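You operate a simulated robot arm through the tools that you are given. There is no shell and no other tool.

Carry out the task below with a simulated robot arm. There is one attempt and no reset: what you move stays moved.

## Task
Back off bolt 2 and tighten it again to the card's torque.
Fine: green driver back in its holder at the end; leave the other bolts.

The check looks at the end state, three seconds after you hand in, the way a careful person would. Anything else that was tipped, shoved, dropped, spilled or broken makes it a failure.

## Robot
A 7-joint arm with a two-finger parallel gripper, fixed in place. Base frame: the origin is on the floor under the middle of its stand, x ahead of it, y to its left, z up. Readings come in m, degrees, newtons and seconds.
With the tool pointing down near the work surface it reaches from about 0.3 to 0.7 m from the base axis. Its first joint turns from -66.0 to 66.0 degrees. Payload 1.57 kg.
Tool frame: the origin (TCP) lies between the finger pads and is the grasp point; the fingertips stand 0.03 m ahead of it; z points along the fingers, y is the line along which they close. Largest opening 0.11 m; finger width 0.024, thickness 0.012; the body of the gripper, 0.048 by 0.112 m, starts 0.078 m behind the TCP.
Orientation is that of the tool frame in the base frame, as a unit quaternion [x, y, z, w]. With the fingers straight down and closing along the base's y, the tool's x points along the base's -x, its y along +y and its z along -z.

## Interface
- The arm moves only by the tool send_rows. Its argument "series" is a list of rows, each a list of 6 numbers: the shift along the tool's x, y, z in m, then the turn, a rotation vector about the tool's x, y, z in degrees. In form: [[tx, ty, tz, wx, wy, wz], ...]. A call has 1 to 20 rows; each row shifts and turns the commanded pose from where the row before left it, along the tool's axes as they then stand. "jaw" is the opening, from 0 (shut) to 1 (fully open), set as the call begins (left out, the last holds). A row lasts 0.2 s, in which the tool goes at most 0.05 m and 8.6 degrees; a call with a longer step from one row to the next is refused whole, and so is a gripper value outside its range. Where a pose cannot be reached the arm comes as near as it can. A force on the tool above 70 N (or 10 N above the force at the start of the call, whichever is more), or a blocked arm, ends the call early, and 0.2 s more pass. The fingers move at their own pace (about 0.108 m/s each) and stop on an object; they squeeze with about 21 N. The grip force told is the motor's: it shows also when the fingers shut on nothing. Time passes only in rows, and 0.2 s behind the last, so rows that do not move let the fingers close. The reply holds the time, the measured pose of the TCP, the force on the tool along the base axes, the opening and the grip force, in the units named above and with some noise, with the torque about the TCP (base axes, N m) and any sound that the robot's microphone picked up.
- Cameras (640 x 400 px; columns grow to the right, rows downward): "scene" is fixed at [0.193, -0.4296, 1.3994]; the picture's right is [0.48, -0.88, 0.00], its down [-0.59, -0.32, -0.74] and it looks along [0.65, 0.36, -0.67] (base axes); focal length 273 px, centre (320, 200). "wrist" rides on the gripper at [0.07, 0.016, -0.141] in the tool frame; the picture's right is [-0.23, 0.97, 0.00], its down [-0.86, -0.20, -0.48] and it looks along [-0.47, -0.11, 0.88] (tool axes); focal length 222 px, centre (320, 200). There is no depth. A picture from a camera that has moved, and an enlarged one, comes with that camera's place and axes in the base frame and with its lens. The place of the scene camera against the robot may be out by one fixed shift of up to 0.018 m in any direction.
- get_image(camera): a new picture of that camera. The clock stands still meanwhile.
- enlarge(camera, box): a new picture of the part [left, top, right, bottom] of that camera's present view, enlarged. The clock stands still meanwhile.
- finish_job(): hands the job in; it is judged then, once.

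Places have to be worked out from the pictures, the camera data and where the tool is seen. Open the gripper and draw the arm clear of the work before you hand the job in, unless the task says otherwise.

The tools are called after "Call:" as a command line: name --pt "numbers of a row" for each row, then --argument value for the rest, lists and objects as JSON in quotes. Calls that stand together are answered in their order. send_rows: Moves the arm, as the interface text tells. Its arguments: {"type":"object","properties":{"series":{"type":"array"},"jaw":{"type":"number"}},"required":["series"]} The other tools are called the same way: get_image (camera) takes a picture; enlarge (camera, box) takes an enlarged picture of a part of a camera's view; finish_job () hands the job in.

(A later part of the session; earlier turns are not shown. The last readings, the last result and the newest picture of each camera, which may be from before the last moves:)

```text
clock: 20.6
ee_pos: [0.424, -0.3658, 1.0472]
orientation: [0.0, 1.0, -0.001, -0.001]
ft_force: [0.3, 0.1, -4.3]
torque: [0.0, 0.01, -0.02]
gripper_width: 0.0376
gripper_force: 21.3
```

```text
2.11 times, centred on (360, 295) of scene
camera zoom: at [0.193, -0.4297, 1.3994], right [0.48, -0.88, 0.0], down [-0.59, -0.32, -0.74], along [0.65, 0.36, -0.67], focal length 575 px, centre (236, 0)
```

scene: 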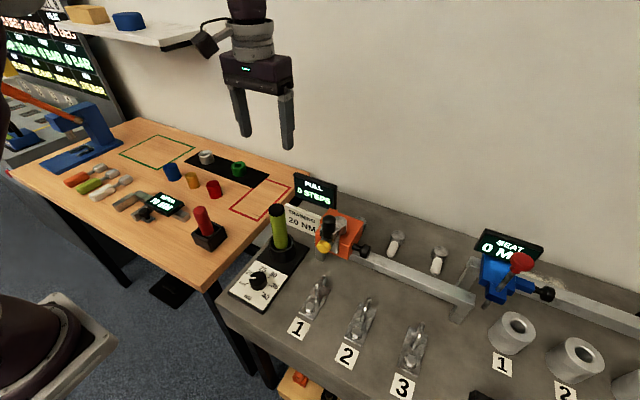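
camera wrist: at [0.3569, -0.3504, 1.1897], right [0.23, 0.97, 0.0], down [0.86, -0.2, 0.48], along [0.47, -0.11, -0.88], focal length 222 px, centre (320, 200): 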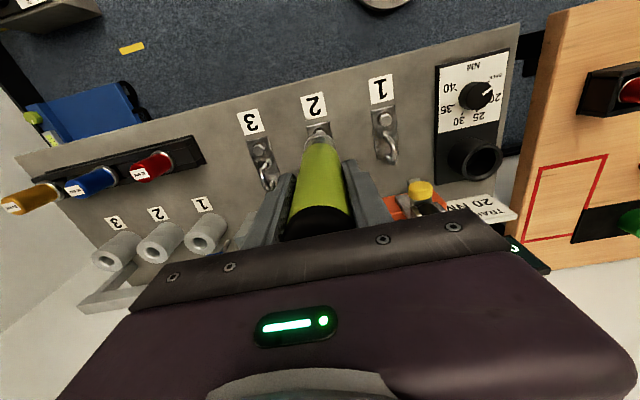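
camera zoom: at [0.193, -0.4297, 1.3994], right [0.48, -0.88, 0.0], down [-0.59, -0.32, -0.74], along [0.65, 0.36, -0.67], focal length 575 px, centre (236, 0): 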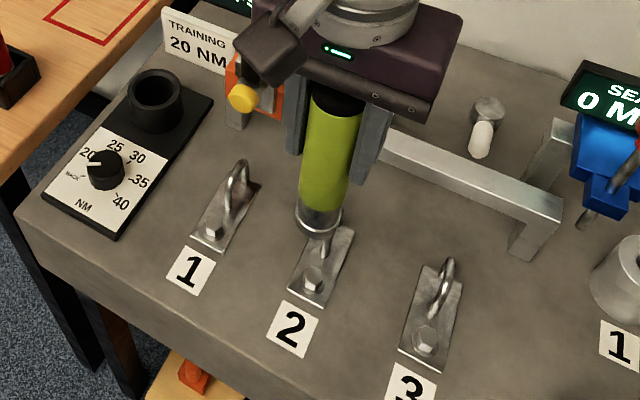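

Bolt 2 is partly hidden behind the socket. I move 4 cm further in x and somewhat lower, so that bolt 2 shows in front of the socket, to measure it better.

Call:
send_rows --pt "-0.025 -0.004 0.02 0 0 0" --pt "-0.02 0 0.025 0 0 0" --pt "0 0 0 0 0 0"

Call:
enlarge --camera "wrist" --box '[240, 60, 400, 160]'

Call:
enlarge --camera "scene" --box '[300, 230, 420, 350]'

Call:
get_image --camera "wrist"

```text
clock: 21.4
ee_pos: [0.471, -0.3699, 1.0021]
orientation: [0.0, 1.0, 0.0, 0.0]
ft_force: [-0.3, -0.4, -3.3]
torque: [-0.01, 0.02, 0.0]
gripper_width: 0.0376
gripper_force: 20.4
```

```text
4.00 times, centred on (320, 110) of wrist
camera zoom: at [0.4024, -0.3543, 1.1439], right [0.23, 0.97, 0.0], down [0.86, -0.2, 0.48], along [0.47, -0.11, -0.88], focal length 888 px, centre (320, 560)
```

zoom: 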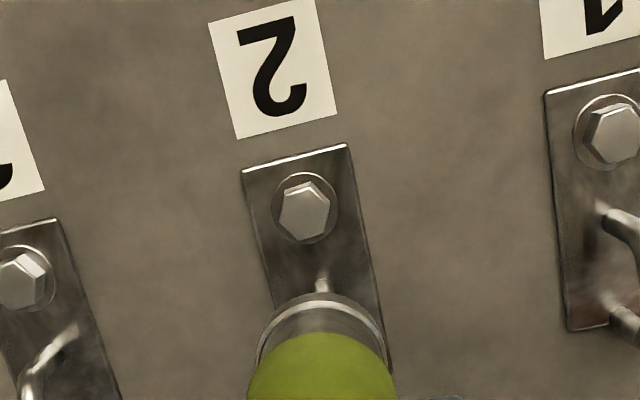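

```text
3.33 times, centred on (360, 290) of scene
camera zoom: at [0.193, -0.4296, 1.3994], right [0.48, -0.88, 0.0], down [-0.59, -0.32, -0.74], along [0.65, 0.36, -0.67], focal length 910 px, centre (187, -100)
```

zoom: 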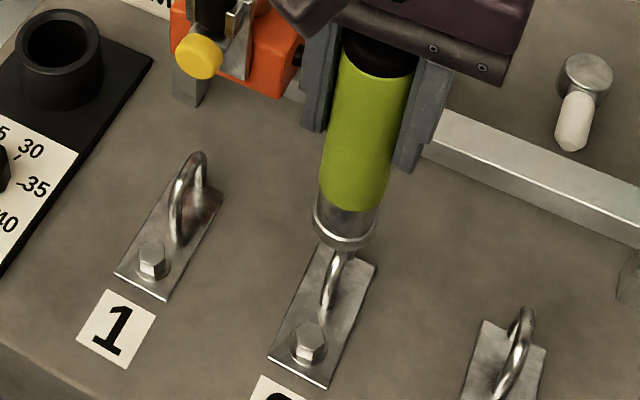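

```text
taken
camera wrist: at [0.4024, -0.3543, 1.1439], right [0.23, 0.97, 0.0], down [0.86, -0.2, 0.48], along [0.47, -0.11, -0.88], focal length 222 px, centre (320, 200)
```

wrist: 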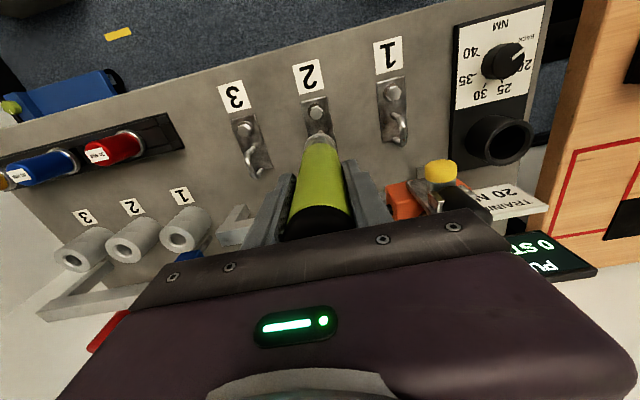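

Bolt 2's head shows at about (0.4447, -0.3705), top near 0.775, and the hook's foot is about 3 cm further in x. The socket end is about 0.115 m below the TCP; I centre over the bolt and lower the socket to about 4 cm above the head.

Call:
send_rows --pt "0.0263 -0.0006 0 0 0 0" --pt "0 0 0.025 0 0 0" --pt "0 0 0.025 0 0 0" --pt "0 0 0.02 0 0 0" --pt "0 0 0 0 0 0"

Call:
enlarge --camera "wrist" --box '[240, 80, 400, 180]'

Call:
enlarge --camera "scene" --box '[290, 260, 410, 380]'

```text
clock: 22.6
ee_pos: [0.4436, -0.3716, 0.932]
orientation: [0.001, 1.0, 0.0, 0.0]
ft_force: [-0.7, 0.7, -4.4]
torque: [-0.02, -0.03, 0.0]
gripper_width: 0.0376
gripper_force: 21.4
```

```text
4.00 times, centred on (320, 130) of wrist
camera zoom: at [0.3754, -0.3556, 1.0743], right [0.23, 0.97, 0.0], down [0.86, -0.2, 0.48], along [0.47, -0.11, -0.88], focal length 888 px, centre (320, 480)
```

zoom: 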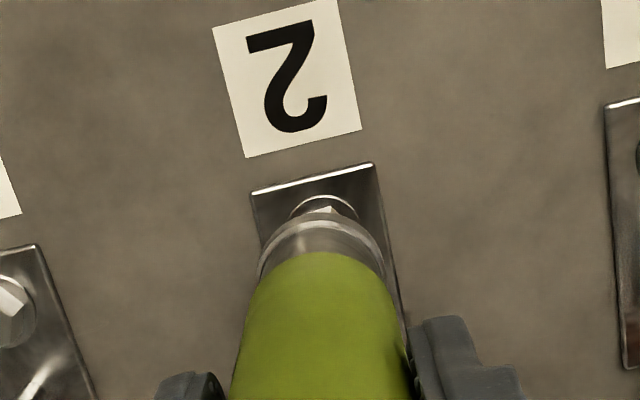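

```text
3.33 times, centred on (350, 320) of scene
camera zoom: at [0.193, -0.4296, 1.3994], right [0.48, -0.88, 0.0], down [-0.59, -0.32, -0.74], along [0.65, 0.36, -0.67], focal length 910 px, centre (220, -200)
```

zoom: 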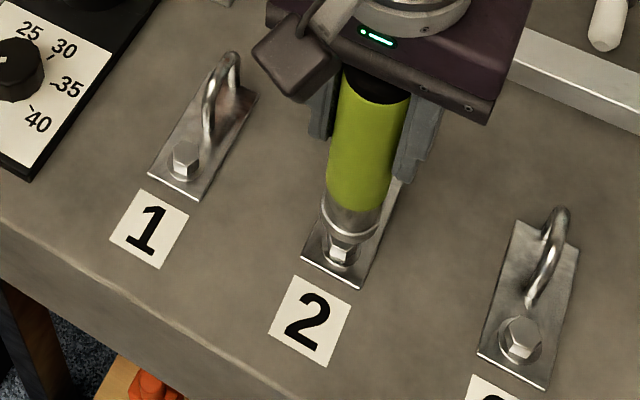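

Socket and bolt head are now close together in both views. I enlarge both to measure the remaining misalignment.

Call:
enlarge --camera "scene" --box '[325, 300, 375, 345]'

Call:
enlarge --camera "wrist" --box '[290, 110, 350, 160]'

```text
8.89 times, centred on (350, 322) of scene
camera zoom: at [0.193, -0.4296, 1.3994], right [0.48, -0.88, 0.0], down [-0.59, -0.32, -0.74], along [0.65, 0.36, -0.67], focal length 2426 px, centre (53, -889)
```

zoom: 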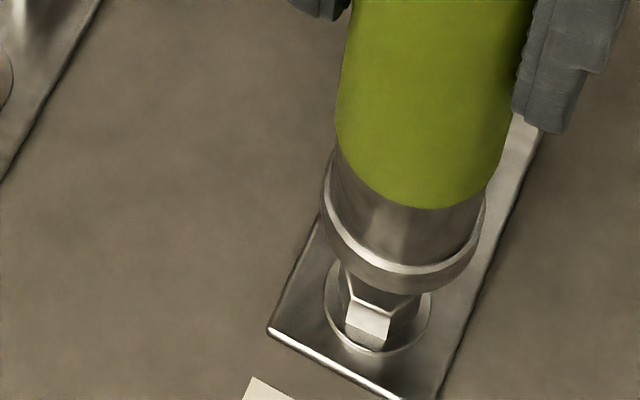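

```text
8.00 times, centred on (320, 135) of wrist
camera zoom: at [0.3754, -0.3556, 1.0743], right [0.23, 0.97, 0.0], down [0.86, -0.2, 0.48], along [0.47, -0.11, -0.88], focal length 1777 px, centre (320, 720)
```

zoom: 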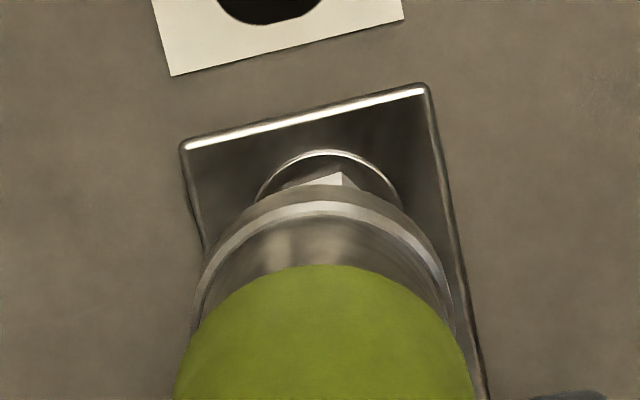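

The socket is within about 1.5 mm of the bolt axis (bolt slightly towards +y). I correct by 1.3 mm and lower 3 cm, to just above the head.

Call:
send_rows --pt "0 0.0013 0.01 0 0 0" --pt "0 0 0.01 0 0 0" --pt "0 0 0.008 0 0 0" --pt "0 0 0 0 0 0"

Call:
enlarge --camera "scene" --box '[325, 300, 375, 345]'

Call:
enlarge --camera "wrist" --box '[290, 110, 350, 160]'

```text
clock: 23.6
ee_pos: [0.444, -0.37, 0.9065]
orientation: [0.001, 1.0, 0.0, 0.001]
ft_force: [-0.9, -0.3, -4.0]
torque: [0.01, 0.04, 0.0]
gripper_width: 0.038
gripper_force: 20.9
```

```text
8.89 times, centred on (350, 322) of scene
camera zoom: at [0.193, -0.4296, 1.3994], right [0.48, -0.88, 0.0], down [-0.59, -0.32, -0.74], along [0.65, 0.36, -0.67], focal length 2426 px, centre (53, -889)
```

zoom: 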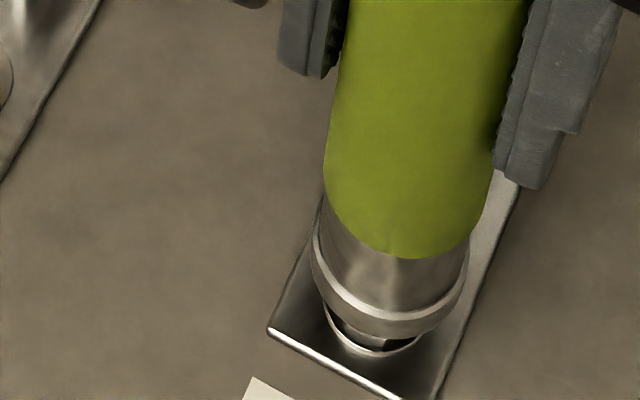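

```text
8.00 times, centred on (320, 135) of wrist
camera zoom: at [0.3757, -0.3548, 1.0475], right [0.23, 0.97, 0.0], down [0.86, -0.2, 0.48], along [0.47, -0.11, -0.88], focal length 1777 px, centre (320, 720)
```

zoom: 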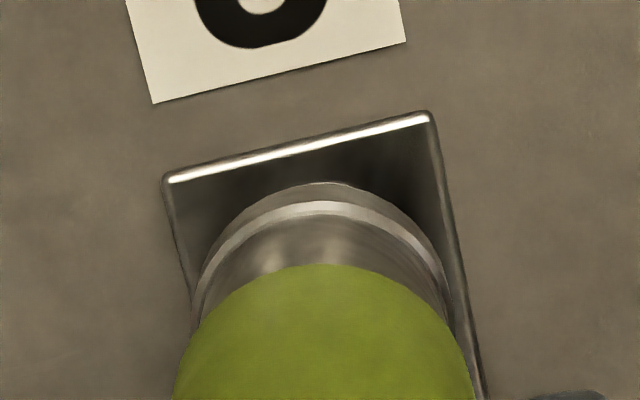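

Alignment now looks within a millimetre, with the rim about 2.5 cm above the washer. I descend slowly onto the bolt head, watching the force.

Call:
send_rows --pt "0 0 0.004 0 0 0" --pt "0 0 0.004 0 0 0" --pt "0 0 0.004 0 0 0" --pt "0 0 0 0 0 0"

Call:
enlarge --camera "scene" --box '[325, 300, 375, 345]'

```text
clock: 24.6
ee_pos: [0.4447, -0.3692, 0.893]
orientation: [-0.001, 1.0, 0.0, 0.0]
ft_force: [0.1, -0.9, -3.3]
torque: [0.01, 0.0, 0.02]
gripper_width: 0.0373
gripper_force: 21.1
```

```text
8.89 times, centred on (350, 322) of scene
camera zoom: at [0.193, -0.4296, 1.3994], right [0.48, -0.88, 0.0], down [-0.59, -0.32, -0.74], along [0.65, 0.36, -0.67], focal length 2426 px, centre (53, -889)
```

zoom: 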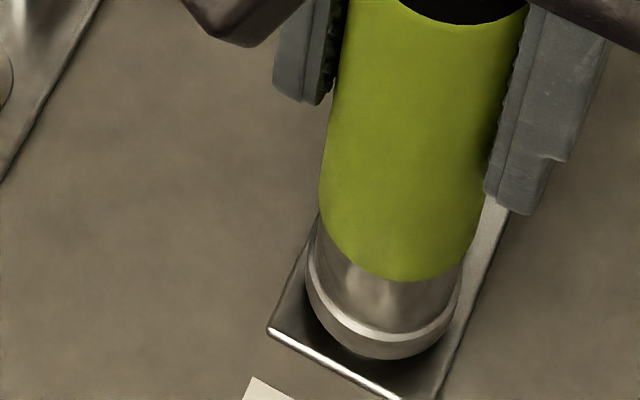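

Still no contact; the rim now covers the washer in the picture. I go on in 3 mm steps.

Call:
send_rows --pt "0 0 0.003 0 0 0" --pt "0 0 0.003 0 0 0" --pt "0 0 0 0 0 0"

```text
clock: 25.4
ee_pos: [0.4444, -0.3695, 0.8872]
orientation: [-0.001, 1.0, 0.0, 0.0]
ft_force: [-0.5, 0.1, -2.6]
torque: [0.04, 0.02, 0.03]
gripper_width: 0.0376
gripper_force: 21.1
```

The reading is still about the driver's weight (−2.6 N). I go down another few millimetres.

Call:
send_rows --pt "0 0 0.003 0 0 0" --pt "0 0 0 0 0 0"

Call:
enlarge --camera "scene" --box '[325, 300, 375, 345]'

```text
clock: 26.0
ee_pos: [0.4454, -0.3697, 0.8846]
orientation: [0.0, 1.0, -0.001, 0.001]
ft_force: [0.4, 1.8, 17.2]
torque: [0.09, -0.02, -0.02]
gripper_width: 0.0378
gripper_force: 21.0
```

```text
8.89 times, centred on (350, 322) of scene
camera zoom: at [0.1927, -0.4293, 1.3996], right [0.48, -0.88, 0.0], down [-0.59, -0.32, -0.74], along [0.65, 0.36, -0.67], focal length 2426 px, centre (53, -889)
```

zoom: 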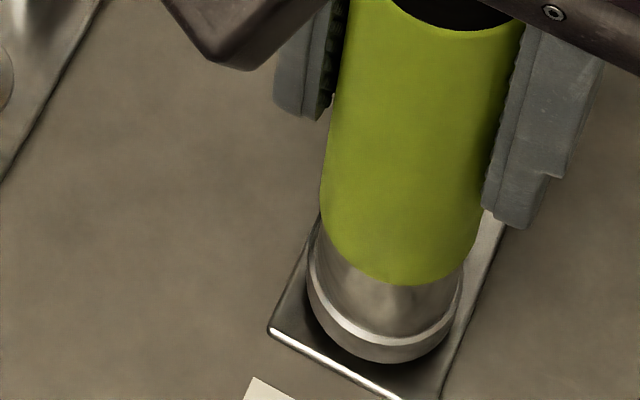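

Contact at about 17 N up: the socket rests on bolt 2's head. I now turn counter-clockwise (dial on BACK) in small steps, keeping this light pressure, and watch torque, height and sounds.

Call:
send_rows --pt "0 0 0 0 0 -6" --pt "0 0 0 0 0 -6" --pt "0 0 0 0 0 -6" --pt "0 0 0 0 0 0"

Call:
enlarge --camera "scene" --box '[325, 300, 375, 345]'

Call:
get_image --camera "wrist"

```text
clock: 27.0
ee_pos: [0.4438, -0.3689, 0.8836]
orientation: [-0.157, 0.988, 0.0, 0.001]
ft_force: [2.2, -1.5, 6.2]
torque: [-0.12, 0.01, 0.05]
gripper_width: 0.0377
gripper_force: 20.8
```

```text
8.89 times, centred on (350, 322) of scene
camera zoom: at [0.1929, -0.4295, 1.3995], right [0.48, -0.88, 0.0], down [-0.59, -0.32, -0.74], along [0.65, 0.36, -0.67], focal length 2426 px, centre (53, -889)
```

zoom: 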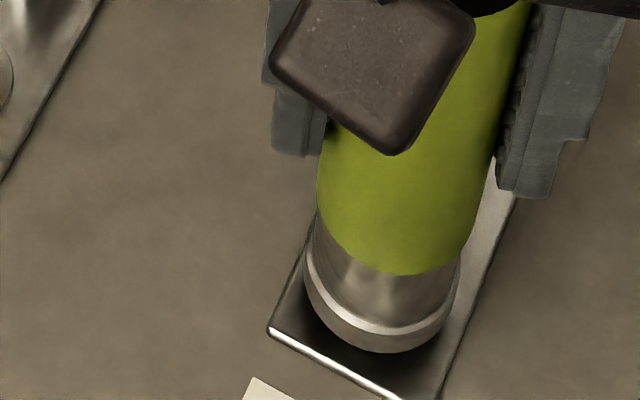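

```text
taken
camera wrist: at [0.3742, -0.3766, 1.0254], right [-0.09, 1.0, 0.0], down [0.87, 0.08, 0.48], along [0.48, 0.04, -0.88], focal length 222 px, centre (320, 200)
```

wrist: 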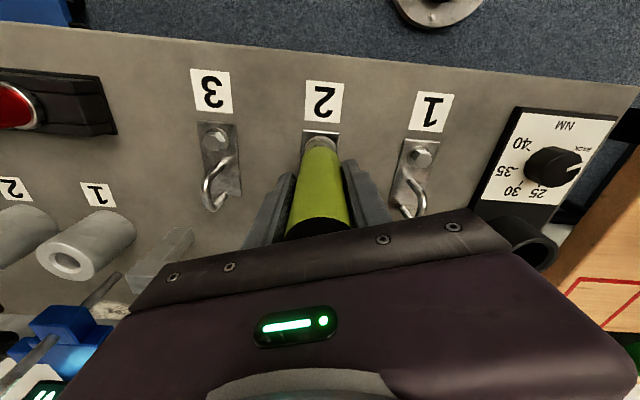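

The reading dropped to +6 N, little torque showed, and the driver seems to sit a few millimetres higher in the picture. I hold still briefly and look again to understand what happened.

Call:
send_rows --pt "0 0 0 0 0 0" --pt "0 0 0 0 0 0"

Call:
enlarge --camera "scene" --box '[300, 260, 400, 350]'

Call:
enlarge --camera "wrist" --box '[280, 70, 360, 140]'

```text
clock: 27.6
ee_pos: [0.4434, -0.3684, 0.8837]
orientation: [-0.157, 0.988, -0.001, 0.0]
ft_force: [0.1, -3.2, 2.7]
torque: [-0.24, -0.02, 0.0]
gripper_width: 0.0375
gripper_force: 21.3
```

```text
4.44 times, centred on (350, 305) of scene
camera zoom: at [0.1929, -0.4296, 1.3994], right [0.48, -0.88, 0.0], down [-0.59, -0.32, -0.74], along [0.65, 0.36, -0.67], focal length 1213 px, centre (187, -267)
```

zoom: 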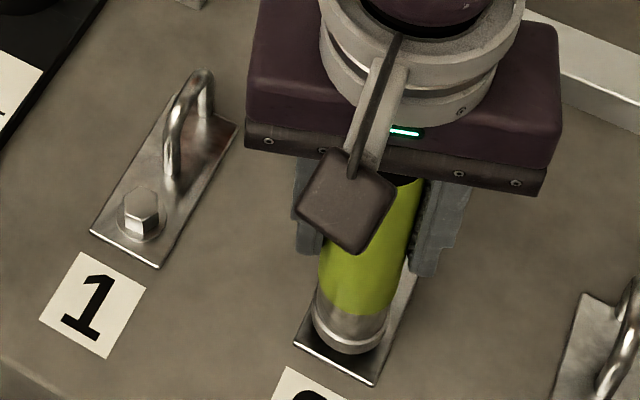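

```text
5.71 times, centred on (320, 105) of wrist
camera zoom: at [0.3742, -0.3765, 1.0254], right [-0.08, 1.0, 0.0], down [0.88, 0.07, 0.48], along [0.48, 0.04, -0.88], focal length 1269 px, centre (320, 743)
```

zoom: 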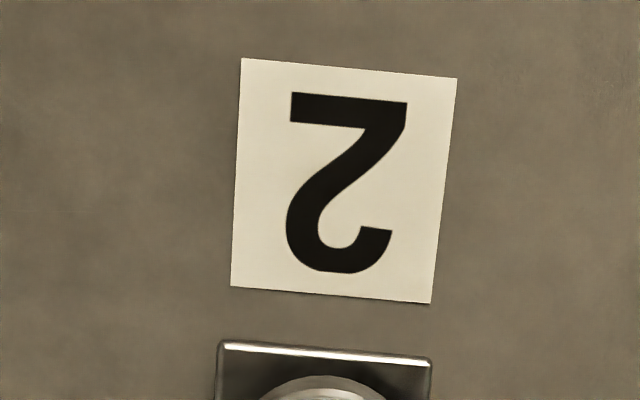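

Comparing pictures, the driver has slid up about a centimetre in the grip while seating on the head. I keep turning counter-clockwise a further 24° with 1.5 mm more pressure and watch for torque or sounds.

Call:
send_rows --pt "0 0 0.0015 0 0 -6" --pt "0 0 0 0 0 -6" --pt "0 0 0 0 0 -6" --pt "0 0 0 0 0 -6" --pt "0 0 0 0 0 0"

Call:
enlarge --camera "scene" --box '[325, 300, 375, 345]'

Call:
get_image --camera "wrist"

```text
clock: 28.8
ee_pos: [0.4445, -0.3691, 0.8825]
orientation: [-0.36, 0.933, 0.0, 0.0]
ft_force: [1.3, -2.3, 7.7]
torque: [-0.14, -0.05, 0.11]
gripper_width: 0.0372
gripper_force: 21.2
```

```text
8.89 times, centred on (350, 322) of scene
camera zoom: at [0.1929, -0.4295, 1.3995], right [0.48, -0.88, 0.0], down [-0.59, -0.32, -0.74], along [0.65, 0.36, -0.67], focal length 2426 px, centre (53, -889)
```

zoom: 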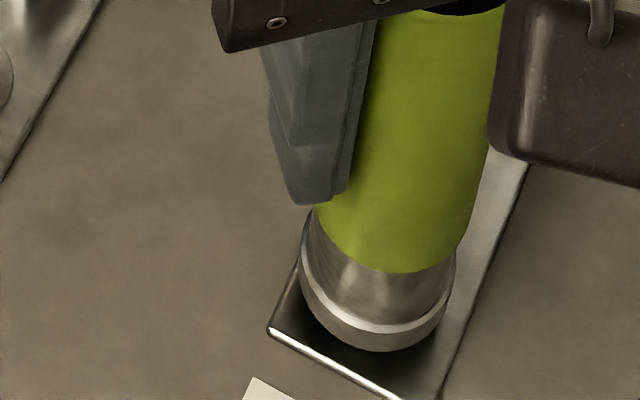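

```text
taken
camera wrist: at [0.3831, -0.4047, 1.0242], right [-0.48, 0.87, 0.0], down [0.77, 0.43, 0.48], along [0.42, 0.23, -0.88], focal length 222 px, centre (320, 200)
```

wrist: 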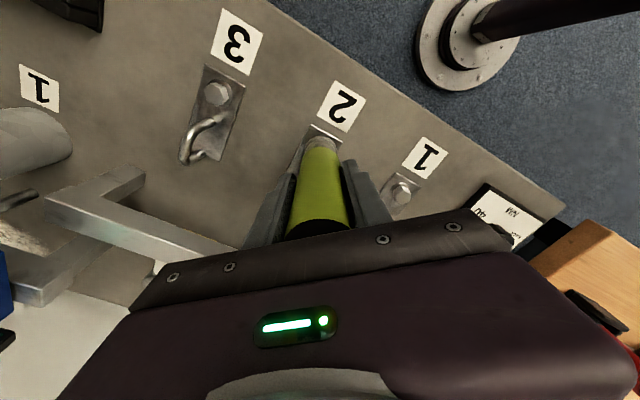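

The driver sits about 6 mm higher than at first touch, which may mean the bolt itself has risen. I lift the driver straight up and look at bolt 2.

Call:
send_rows --pt "0 0 -0.015 0 0 0" --pt "0 0 -0.025 0 0 0" --pt "0 0 -0.03 0 0 0" --pt "0 0 -0.03 0 0 0" --pt "0 0 0 0 0 8" --pt "0 0 0 0 0 8" --pt "0 0 0 0 0 8" --pt "0 0 0 0 0 8" --pt "0 0 0 0 0 8" --pt "0 0 0 0 0 2" --pt "0 0 0 0 0 0"

Call:
enlarge --camera "scene" --box '[290, 260, 430, 380]'

Call:
get_image --camera "wrist"

```text
clock: 31.2
ee_pos: [0.4452, -0.3693, 0.9833]
orientation: [0.001, 1.0, 0.0, -0.001]
ft_force: [0.2, 0.5, -3.8]
torque: [-0.01, -0.01, 0.01]
gripper_width: 0.0372
gripper_force: 21.3
```

```text
3.33 times, centred on (360, 320) of scene
camera zoom: at [0.193, -0.4296, 1.3994], right [0.48, -0.88, 0.0], down [-0.59, -0.32, -0.74], along [0.65, 0.36, -0.67], focal length 910 px, centre (187, -200)
```

zoom: 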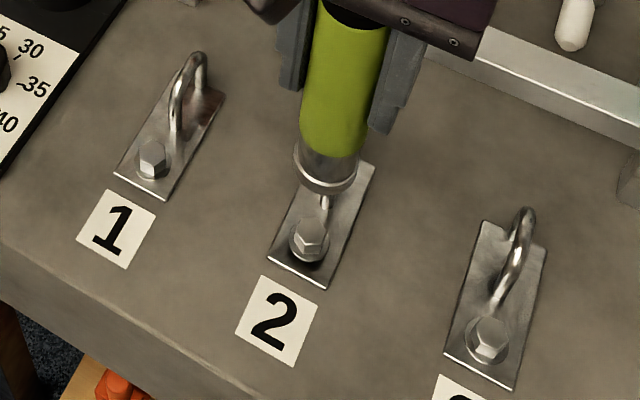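

```text
taken
camera wrist: at [0.3762, -0.3538, 1.1244], right [0.23, 0.97, 0.0], down [0.85, -0.2, 0.48], along [0.47, -0.11, -0.88], focal length 222 px, centre (320, 200)
```

wrist: 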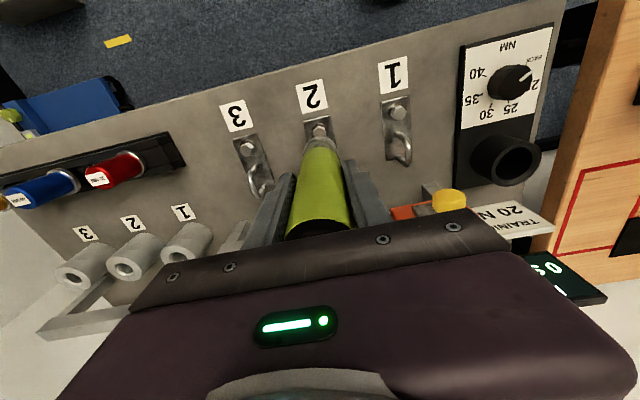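

Bolt 2's head looks different now; I enlarge it and compare it with bolts 1 and 3.

Call:
enlarge --camera "scene" --box '[325, 310, 375, 350]'

Call:
enlarge --camera "scene" --box '[290, 285, 340, 325]'

Call:
enlarge --camera "wrist" --box '[280, 90, 360, 150]'

```text
10.00 times, centred on (350, 330) of scene
camera zoom: at [0.193, -0.4296, 1.3994], right [0.48, -0.88, 0.0], down [-0.59, -0.32, -0.74], along [0.65, 0.36, -0.67], focal length 2729 px, centre (20, -1100)
```

zoom: 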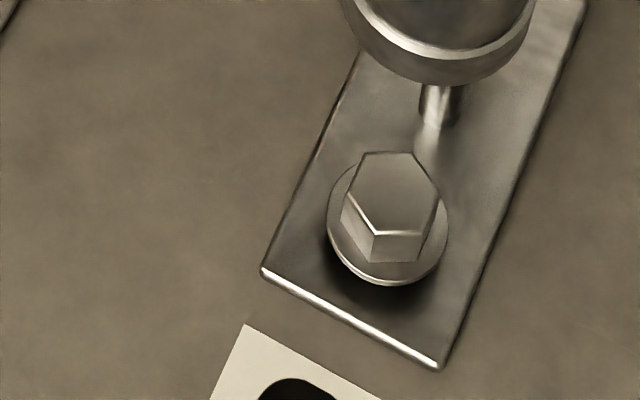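

```text
10.00 times, centred on (315, 305) of scene
camera zoom: at [0.193, -0.4296, 1.3994], right [0.48, -0.88, 0.0], down [-0.59, -0.32, -0.74], along [0.65, 0.36, -0.67], focal length 2729 px, centre (370, -850)
```

zoom: 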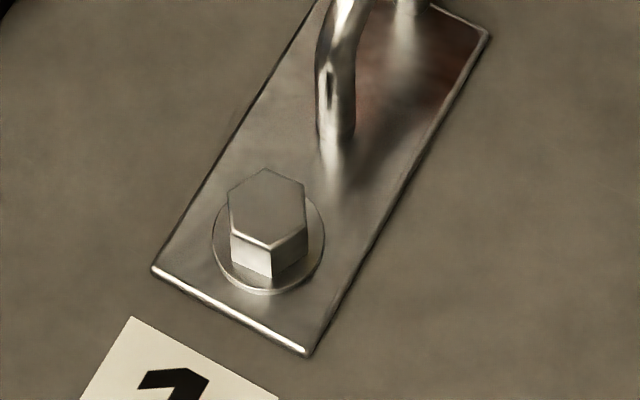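

```text
6.67 times, centred on (320, 120) of wrist
camera zoom: at [0.3762, -0.3538, 1.1244], right [0.23, 0.97, 0.0], down [0.85, -0.2, 0.48], along [0.47, -0.11, -0.88], focal length 1481 px, centre (320, 733)
```

zoom: 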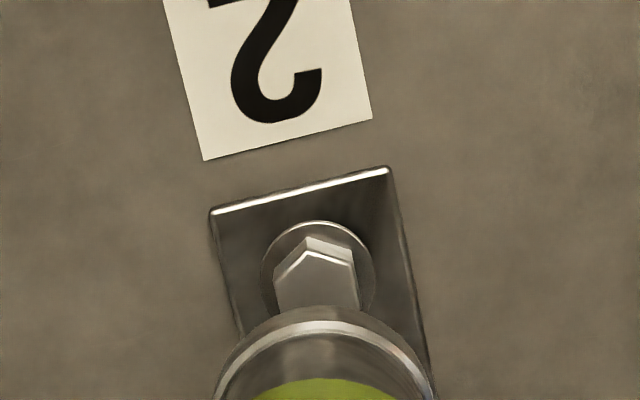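

Bolt 2's head and flange now stand clear of the plate with a shadow gap, and the head has turned, while bolt 1 is tight: bolt 2 is backed off. I carry the driver back high over the bench to its holder at (0.5445, -0.1055).

Call:
send_rows --pt "0 0 -0.03 0 0 0" --pt "0 0 -0.03 0 0 0" --pt "0 0.044 0 0 0 0" --pt "0 0.044 0 0 0 0" --pt "0 0.044 0 0 0 0" --pt "0 0.044 0 0 0 0" --pt "0 0.044 0 0 0 0" --pt "0 0.044 0 0 0 0" --pt "-0.034 0 0 0 0 0" --pt "-0.034 0 0 0 0 0" --pt "-0.0317 0 0 0 0 0" --pt "0 0 0 0 0 0"

Call:
get_image --camera "wrist"

Call:
enlarge --camera "wrist" --box '[270, 90, 370, 170]'

Call:
enlarge --camera "scene" --box '[220, 150, 340, 290]'

```text
clock: 33.8
ee_pos: [0.544, -0.1047, 1.0434]
orientation: [0.0, 1.0, 0.0, 0.0]
ft_force: [-0.2, 0.1, -4.2]
torque: [0.04, 0.03, -0.01]
gripper_width: 0.0371
gripper_force: 20.9
```

```text
taken
camera wrist: at [0.4754, -0.0881, 1.1842], right [0.23, 0.97, 0.0], down [0.86, -0.2, 0.48], along [0.47, -0.11, -0.88], focal length 222 px, centre (320, 200)
```

wrist: 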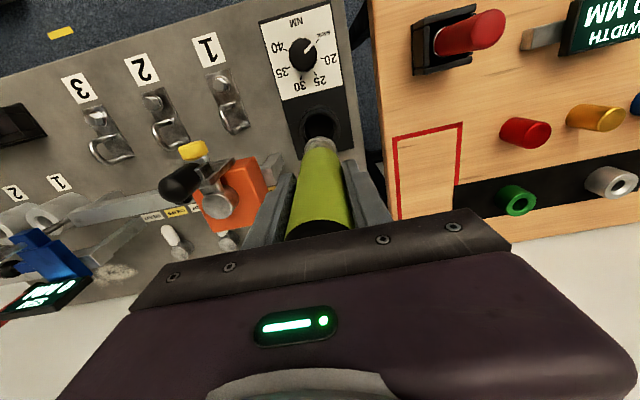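

```text
5.00 times, centred on (320, 130) of wrist
camera zoom: at [0.4754, -0.0881, 1.1842], right [0.23, 0.97, 0.0], down [0.86, -0.2, 0.48], along [0.47, -0.11, -0.88], focal length 1111 px, centre (320, 550)
```

zoom: 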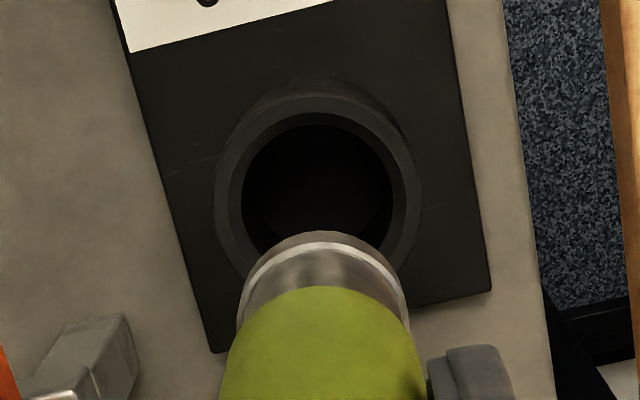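

```text
2.86 times, centred on (280, 220) of scene
camera zoom: at [0.1931, -0.4296, 1.3994], right [0.48, -0.88, 0.0], down [-0.59, -0.32, -0.74], along [0.65, 0.36, -0.67], focal length 780 px, centre (434, 143)
```

zoom: 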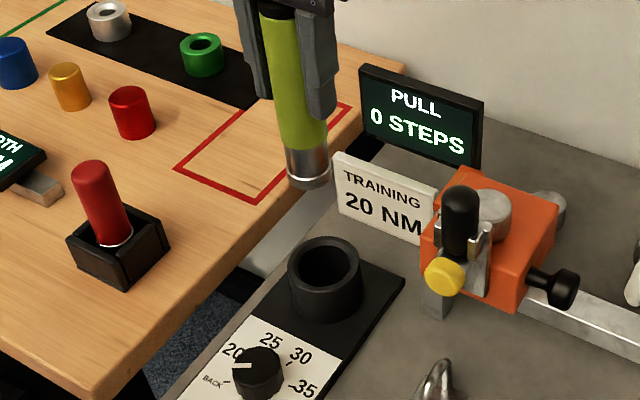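

The cup's hole shows about 2 mm towards −y of the socket; I correct that and lower the driver into the cup, stopping short of the bottom.

Call:
send_rows --pt "0 -0.002 0.03 0 0 0" --pt "0 0 0.03 0 0 0" --pt "0 0 0 0 0 0"

Call:
enlarge --camera "wrist" --box '[270, 90, 370, 170]'

Call:
enlarge --camera "scene" --box '[220, 180, 340, 290]'

```text
clock: 34.6
ee_pos: [0.5422, -0.1057, 0.9822]
orientation: [0.001, 1.0, 0.0, 0.001]
ft_force: [0.2, 0.1, -4.6]
torque: [0.0, -0.01, 0.03]
gripper_width: 0.0372
gripper_force: 21.0
```

```text
5.00 times, centred on (320, 130) of wrist
camera zoom: at [0.4731, -0.0909, 1.1235], right [0.23, 0.97, 0.0], down [0.86, -0.2, 0.48], along [0.47, -0.11, -0.88], focal length 1111 px, centre (320, 550)
```

zoom: 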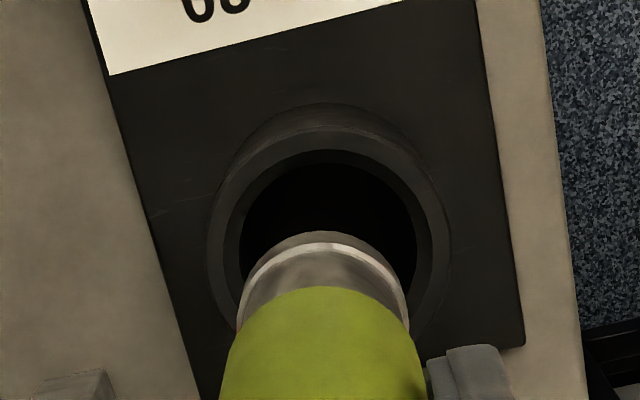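

```text
3.64 times, centred on (280, 235) of scene
camera zoom: at [0.193, -0.4296, 1.3994], right [0.48, -0.88, 0.0], down [-0.59, -0.32, -0.74], along [0.65, 0.36, -0.67], focal length 992 px, centre (466, 73)
```

zoom: 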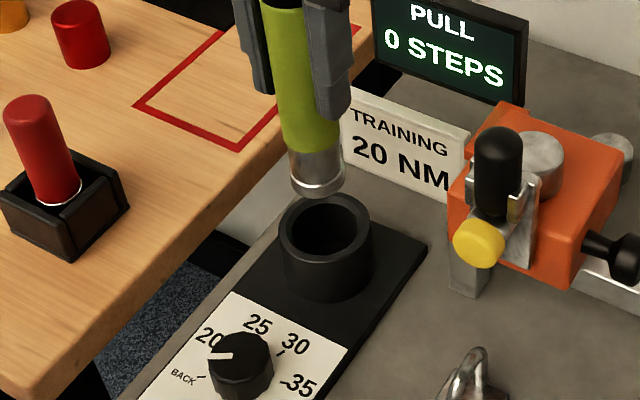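

The socket is now about 3 cm above the cup and centred within 2 mm. I trim 1.5 mm in x and continue down into the cup.

Call:
send_rows --pt "-0.0015 0.0005 0.02 0 0 0" --pt "0 0 0.02 0 0 0" --pt "0 0 0.02 0 0 0" --pt "0 0 0.015 0 0 0" --pt "0 0 0.012 0 0 0" --pt "0 0 0 0 0 0"

Call:
enlarge --camera "scene" --box '[220, 180, 340, 290]'

Call:
get_image --camera "wrist"

```text
clock: 36.0
ee_pos: [0.5446, -0.1062, 0.8962]
orientation: [0.0, 1.0, 0.0, 0.0]
ft_force: [0.1, 0.2, -3.7]
torque: [0.0, 0.01, 0.0]
gripper_width: 0.0372
gripper_force: 20.9
```

```text
3.64 times, centred on (280, 235) of scene
camera zoom: at [0.193, -0.4296, 1.3994], right [0.48, -0.88, 0.0], down [-0.59, -0.32, -0.74], along [0.65, 0.36, -0.67], focal length 992 px, centre (466, 73)
```

zoom: 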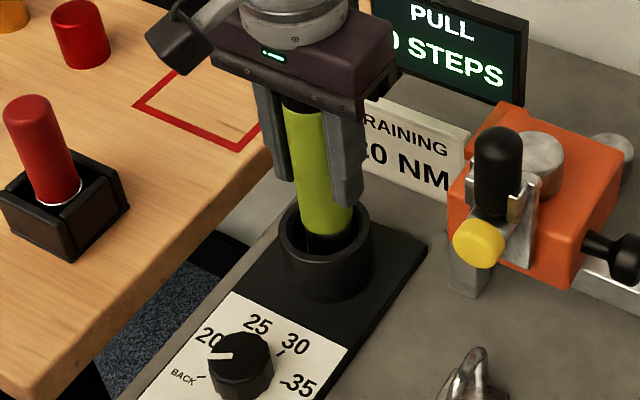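

```text
taken
camera wrist: at [0.4761, -0.0917, 1.0372], right [0.23, 0.97, 0.0], down [0.86, -0.2, 0.48], along [0.47, -0.11, -0.88], focal length 222 px, centre (320, 200)
```

wrist: 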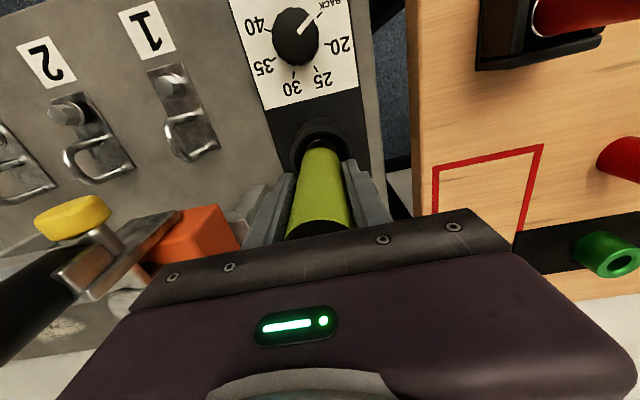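

The driver's end is inside the cup. I lower in small steps until it stands on the bottom.

Call:
send_rows --pt "0 0 0.005 0 0 0" --pt "0 0 0.005 0 0 0" --pt "0 0 0.003 0 0 0" --pt "0 0 0 0 0 0"

```text
clock: 37.0
ee_pos: [0.5453, -0.1084, 0.8833]
orientation: [0.0, 1.0, -0.001, -0.001]
ft_force: [-0.1, 0.0, -4.9]
torque: [0.01, 0.03, -0.01]
gripper_width: 0.0369
gripper_force: 21.2
```

No contact yet at 0.883. I go on in 2 mm steps.

Call:
send_rows --pt "0 0.001 0.002 0 0 0" --pt "0 0 0.002 0 0 0" --pt "0 0 0 0 0 0"

```text
clock: 37.8
ee_pos: [0.5447, -0.1055, 0.8789]
orientation: [0.0, 1.0, 0.0, 0.0]
ft_force: [0.0, 0.1, -4.1]
torque: [-0.03, 0.03, 0.02]
gripper_width: 0.0372
gripper_force: 21.0
```

Call:
send_rows --pt "0 0 0.002 0 0 0" --pt "0 0 0.002 0 0 0" --pt "0 0 0 0 0 0"

Call:
enlarge --camera "scene" --box '[230, 200, 320, 280]'

```text
clock: 38.6
ee_pos: [0.546, -0.1061, 0.8765]
orientation: [0.0, 1.0, 0.0, 0.002]
ft_force: [-0.1, 1.0, 16.4]
torque: [0.21, -0.24, 0.1]
gripper_width: 0.0374
gripper_force: 21.2
```

```text
5.00 times, centred on (275, 240) of scene
camera zoom: at [0.1927, -0.4295, 1.3995], right [0.48, -0.88, 0.0], down [-0.59, -0.32, -0.74], along [0.65, 0.36, -0.67], focal length 1365 px, centre (545, 0)
```

zoom: 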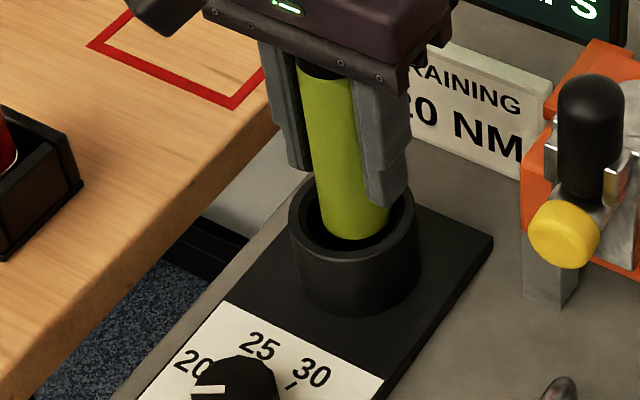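

The driver stands on the cup's bottom (contact 16 N). I ease up 1 mm, open the gripper and rise straight up.

Call:
send_rows --pt "0 0 -0.001 0 0 0" --pt "0 0 0 0 0 0"

Call:
send_rows --pt "0 0 0 0 0 0" --pt "0 0 0 0 0 0" --pt "0 0 0 0 0 0" --pt "0 0 -0.03 0 0 0" --pt "0 0 -0.04 0 0 0" --pt "0 0 -0.04 0 0 0" --pt "0 0 -0.04 0 0 0" --pt "0 0 0 0 0 0" --jaw 0.8

Call:
get_image --camera "wrist"

Call:
enlarge --camera "scene" --box '[220, 170, 340, 320]'

```text
clock: 39.2
ee_pos: [0.5467, -0.1051, 0.8764]
orientation: [0.0, 1.0, 0.0, 0.001]
ft_force: [3.0, -0.9, 6.0]
torque: [-0.03, -0.51, -0.01]
gripper_width: 0.0374
gripper_force: 20.7
```

```text
clock: 41.0
ee_pos: [0.5448, -0.1049, 1.0264]
orientation: [0.0, 1.0, -0.001, -0.001]
ft_force: [0.6, -1.6, 0.1]
torque: [-0.02, -0.02, 0.01]
gripper_width: 0.0882
gripper_force: 0.0
```

```text
taken
camera wrist: at [0.4756, -0.0899, 1.1679], right [0.23, 0.97, 0.0], down [0.85, -0.2, 0.48], along [0.47, -0.11, -0.88], focal length 222 px, centre (320, 200)
```

wrist: 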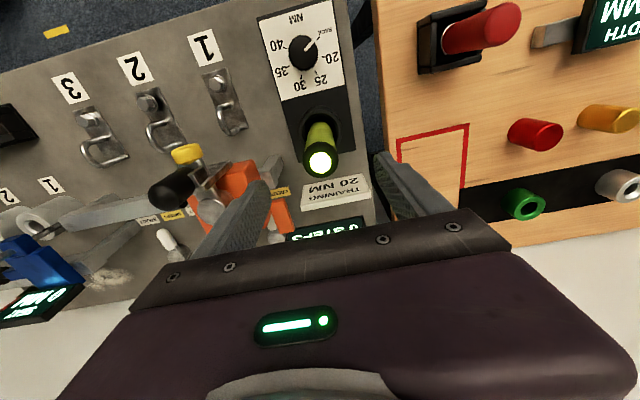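

```text
2.67 times, centred on (280, 245) of scene
camera zoom: at [0.193, -0.4296, 1.3994], right [0.48, -0.88, 0.0], down [-0.59, -0.32, -0.74], along [0.65, 0.36, -0.67], focal length 728 px, centre (427, 80)
```

zoom: 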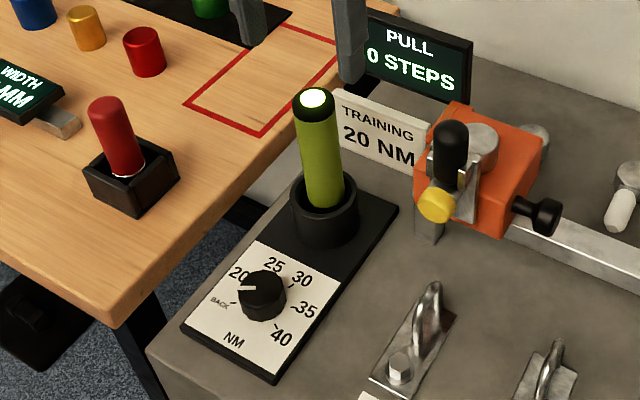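

The driver stands upright in its cup and the lamp on its cap has lit. Now I go back to the knob at (0.438, -0.105), pre-turned 24° counter-clockwise, to set it from BACK to 20.

Call:
send_rows --pt "0.036 0 0 0 0 0" --pt "0.036 0 0 0 0 0" --pt "0.0346 0 0 0 0 0" --pt "0 0 0.04 0 0 -8" --pt "0 0 0.045 0 0 -8" --pt "0 0 0.045 0 0 -8" --pt "0 0 0.04 0 0 0" --pt "0 0 0.015 0 0 0" --pt "0 0 0 0 0 0" --jaw 0.8

Call:
get_image --camera "wrist"

Call:
enlarge --camera "wrist" --box '[240, 110, 400, 210]'

```text
clock: 43.0
ee_pos: [0.4384, -0.1049, 0.841]
orientation: [-0.208, 0.978, 0.001, 0.0]
ft_force: [-0.1, -0.8, 0.6]
torque: [-0.02, 0.02, 0.0]
gripper_width: 0.0879
gripper_force: 0.2
```

```text
taken
camera wrist: at [0.3697, -0.1198, 0.9816], right [-0.19, 0.98, 0.0], down [0.86, 0.17, 0.48], along [0.47, 0.09, -0.88], focal length 222 px, centre (320, 200)
```

wrist: 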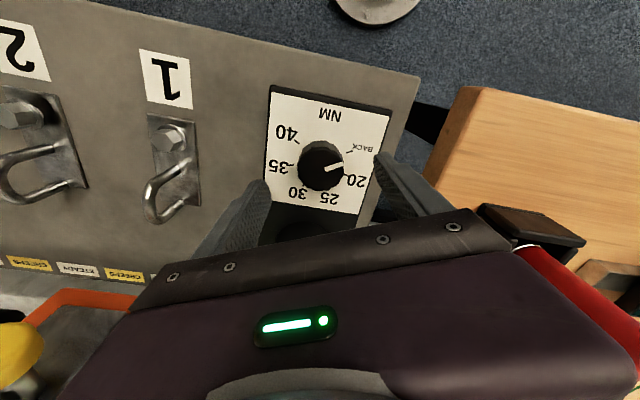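

```text
4.00 times, centred on (320, 160) of wrist
camera zoom: at [0.3697, -0.1198, 0.9816], right [-0.19, 0.98, 0.0], down [0.86, 0.17, 0.48], along [0.47, 0.09, -0.88], focal length 888 px, centre (320, 360)
```

zoom: 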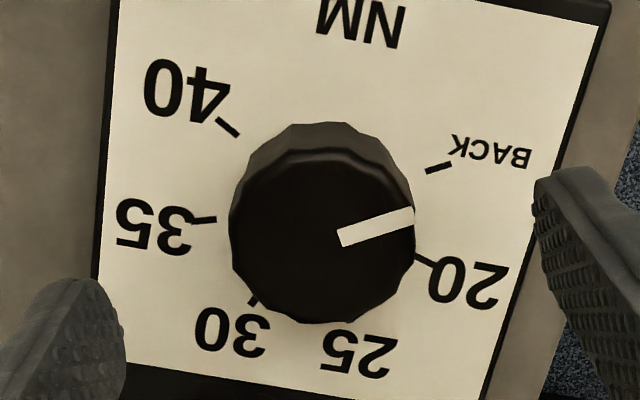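

The knob is centred under the fingers and its mark points at BACK (about 119°). I lower to gripping height and close.

Call:
send_rows --pt "0 0 0.015 0 0 0" --pt "0 0 0.012 0 0 0" --pt "0 0 0.006 0 0 0" --pt "0 0 0 0 0 0" --jaw 0.8

Call:
send_rows --pt "0 0 0 0 0 0" --pt "0 0 0 0 0 0" --pt "0 0 0 0 0 0" --jaw 0.2

Call:
enlarge --camera "wrist" --box '[240, 110, 400, 210]'

```text
clock: 44.0
ee_pos: [0.4389, -0.1046, 0.8071]
orientation: [-0.208, 0.978, 0.0, 0.0]
ft_force: [-0.1, 0.0, 0.7]
torque: [-0.03, 0.02, 0.0]
gripper_width: 0.0878
gripper_force: 0.1
```

```text
clock: 44.8
ee_pos: [0.4398, -0.1036, 0.8065]
orientation: [-0.207, 0.978, -0.001, 0.0]
ft_force: [-3.7, 7.2, -1.3]
torque: [-0.21, -0.23, -0.1]
gripper_width: 0.0416
gripper_force: 44.9
```

```text
4.00 times, centred on (320, 160) of wrist
camera zoom: at [0.3704, -0.1189, 0.9487], right [-0.19, 0.98, 0.0], down [0.86, 0.17, 0.48], along [0.47, 0.09, -0.88], focal length 888 px, centre (320, 360)
```

zoom: 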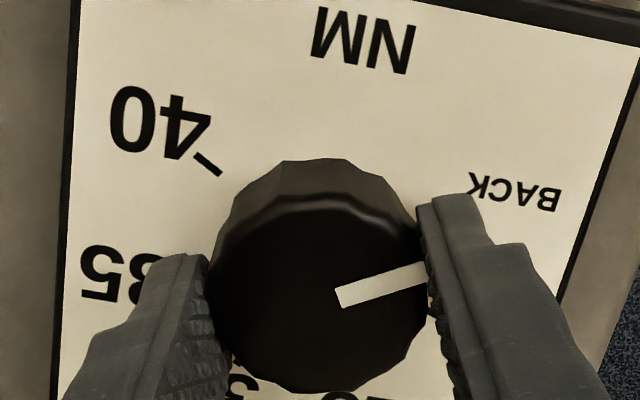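

The grip is good (41.6 mm, small side loads). I turn clockwise 48° to 20 in two stages, checking the mark.

Call:
send_rows --pt "0 0 0 0 0 6" --pt "0 0 0 0 0 6" --pt "0 0 0 0 0 6" --pt "0 0 0 0 0 6" --pt "0 0 0 0 0 6" --pt "0 0 0 0 0 6" --pt "0 0 0 0 0 6" --pt "0 0 0 0 0 6" --pt "0 0 0 0 0 0" --pt "0 0 0 0 0 0"

Call:
enlarge --camera "wrist" --box '[240, 110, 400, 210]'

```text
clock: 47.0
ee_pos: [0.4383, -0.106, 0.8083]
orientation: [0.208, 0.978, 0.0, -0.001]
ft_force: [5.6, 10.5, -25.3]
torque: [0.32, 0.18, 0.0]
gripper_width: 0.0413
gripper_force: 45.0
```

```text
4.00 times, centred on (320, 160) of wrist
camera zoom: at [0.3834, -0.0631, 0.9496], right [0.6, 0.8, 0.0], down [0.7, -0.53, 0.48], along [0.38, -0.29, -0.88], focal length 888 px, centre (320, 360)
```

zoom: 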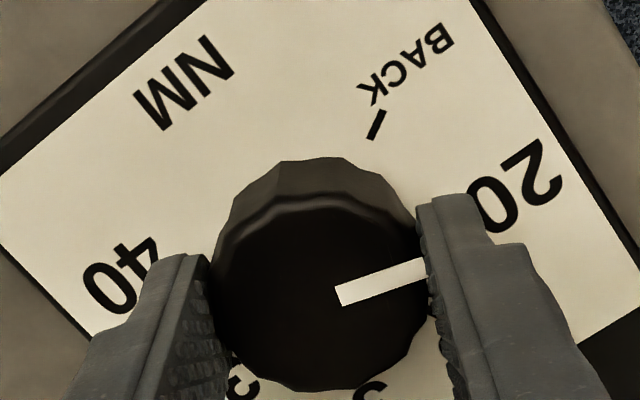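

The knob followed the turn. I release, rise and check that the mark is exactly on 20.

Call:
send_rows --pt "0 0 0 0 0 0" --pt "0 0 0 0 0 0" --pt "0 0 -0.02 0 0 0" --pt "0 0 -0.04 0 0 0" --pt "0 0 -0.04 0 0 -8" --pt "0 0 0 0 0 -8" --pt "0 0 0 0 0 -8" --pt "0 0 0 0 0 0" --jaw 0.8

Call:
enlarge --camera "wrist" --box '[240, 80, 400, 180]'

Call:
enlarge --camera "scene" --box '[225, 250, 305, 320]'

```text
clock: 48.8
ee_pos: [0.4379, -0.1068, 0.9065]
orientation: [-0.001, 1.0, 0.0, 0.0]
ft_force: [-0.5, 0.5, -0.3]
torque: [-0.02, -0.01, 0.0]
gripper_width: 0.088
gripper_force: 0.0
```

```text
4.00 times, centred on (320, 130) of wrist
camera zoom: at [0.3708, -0.0903, 1.0488], right [0.23, 0.97, 0.0], down [0.86, -0.2, 0.48], along [0.47, -0.11, -0.88], focal length 888 px, centre (320, 480)
```

zoom: 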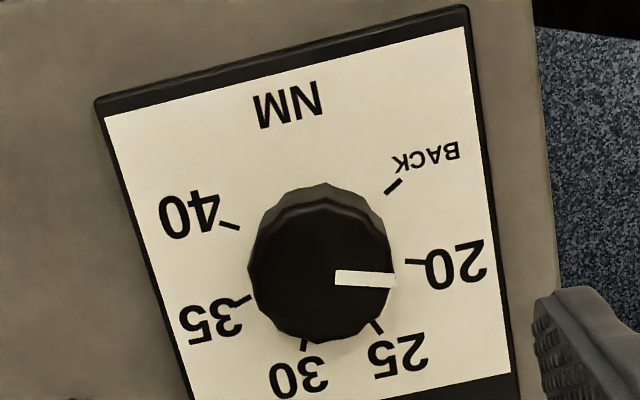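

```text
5.71 times, centred on (265, 285) of scene
camera zoom: at [0.193, -0.4296, 1.3994], right [0.48, -0.88, 0.0], down [-0.59, -0.32, -0.74], along [0.65, 0.36, -0.67], focal length 1560 px, centre (634, -286)
```

zoom: 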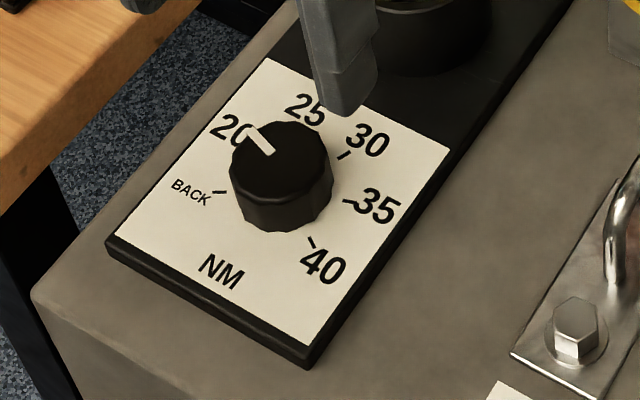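

The mark is back at 72°, exactly on the 20 tick. Now I fetch the driver again: up, across in x, and down over it with the fingers open.

Call:
send_rows --pt "0 0.0005 -0.04 0 0 0" --pt "0 0 -0.045 0 0 0" --pt "0 0 -0.04 0 0 0" --pt "-0.036 0 0 0 0 0" --pt "-0.036 0 0 0 0 0" --pt "-0.0345 0 0 0 0 0" --pt "0 0 0 0 0 0" --jaw 0.8

Call:
enlarge --camera "wrist" --box '[240, 100, 400, 200]'

```text
clock: 50.4
ee_pos: [0.5441, -0.1044, 1.0331]
orientation: [0.0, 1.0, 0.0, 0.0]
ft_force: [-0.1, -0.3, -0.2]
torque: [-0.03, 0.05, 0.0]
gripper_width: 0.0876
gripper_force: 0.0
```

```text
4.00 times, centred on (320, 150) of wrist
camera zoom: at [0.4761, -0.0889, 1.1743], right [0.23, 0.97, 0.0], down [0.86, -0.2, 0.48], along [0.47, -0.11, -0.88], focal length 888 px, centre (320, 400)
```

zoom: 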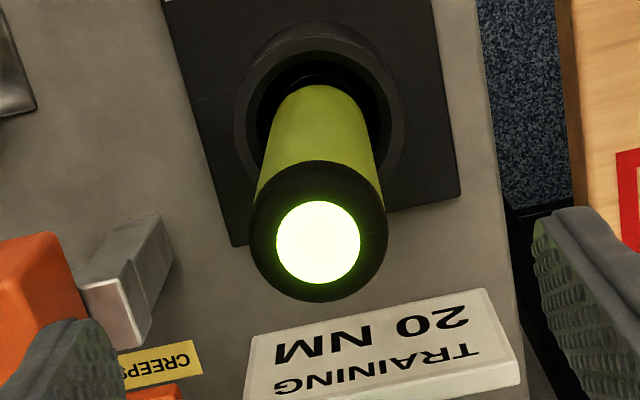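

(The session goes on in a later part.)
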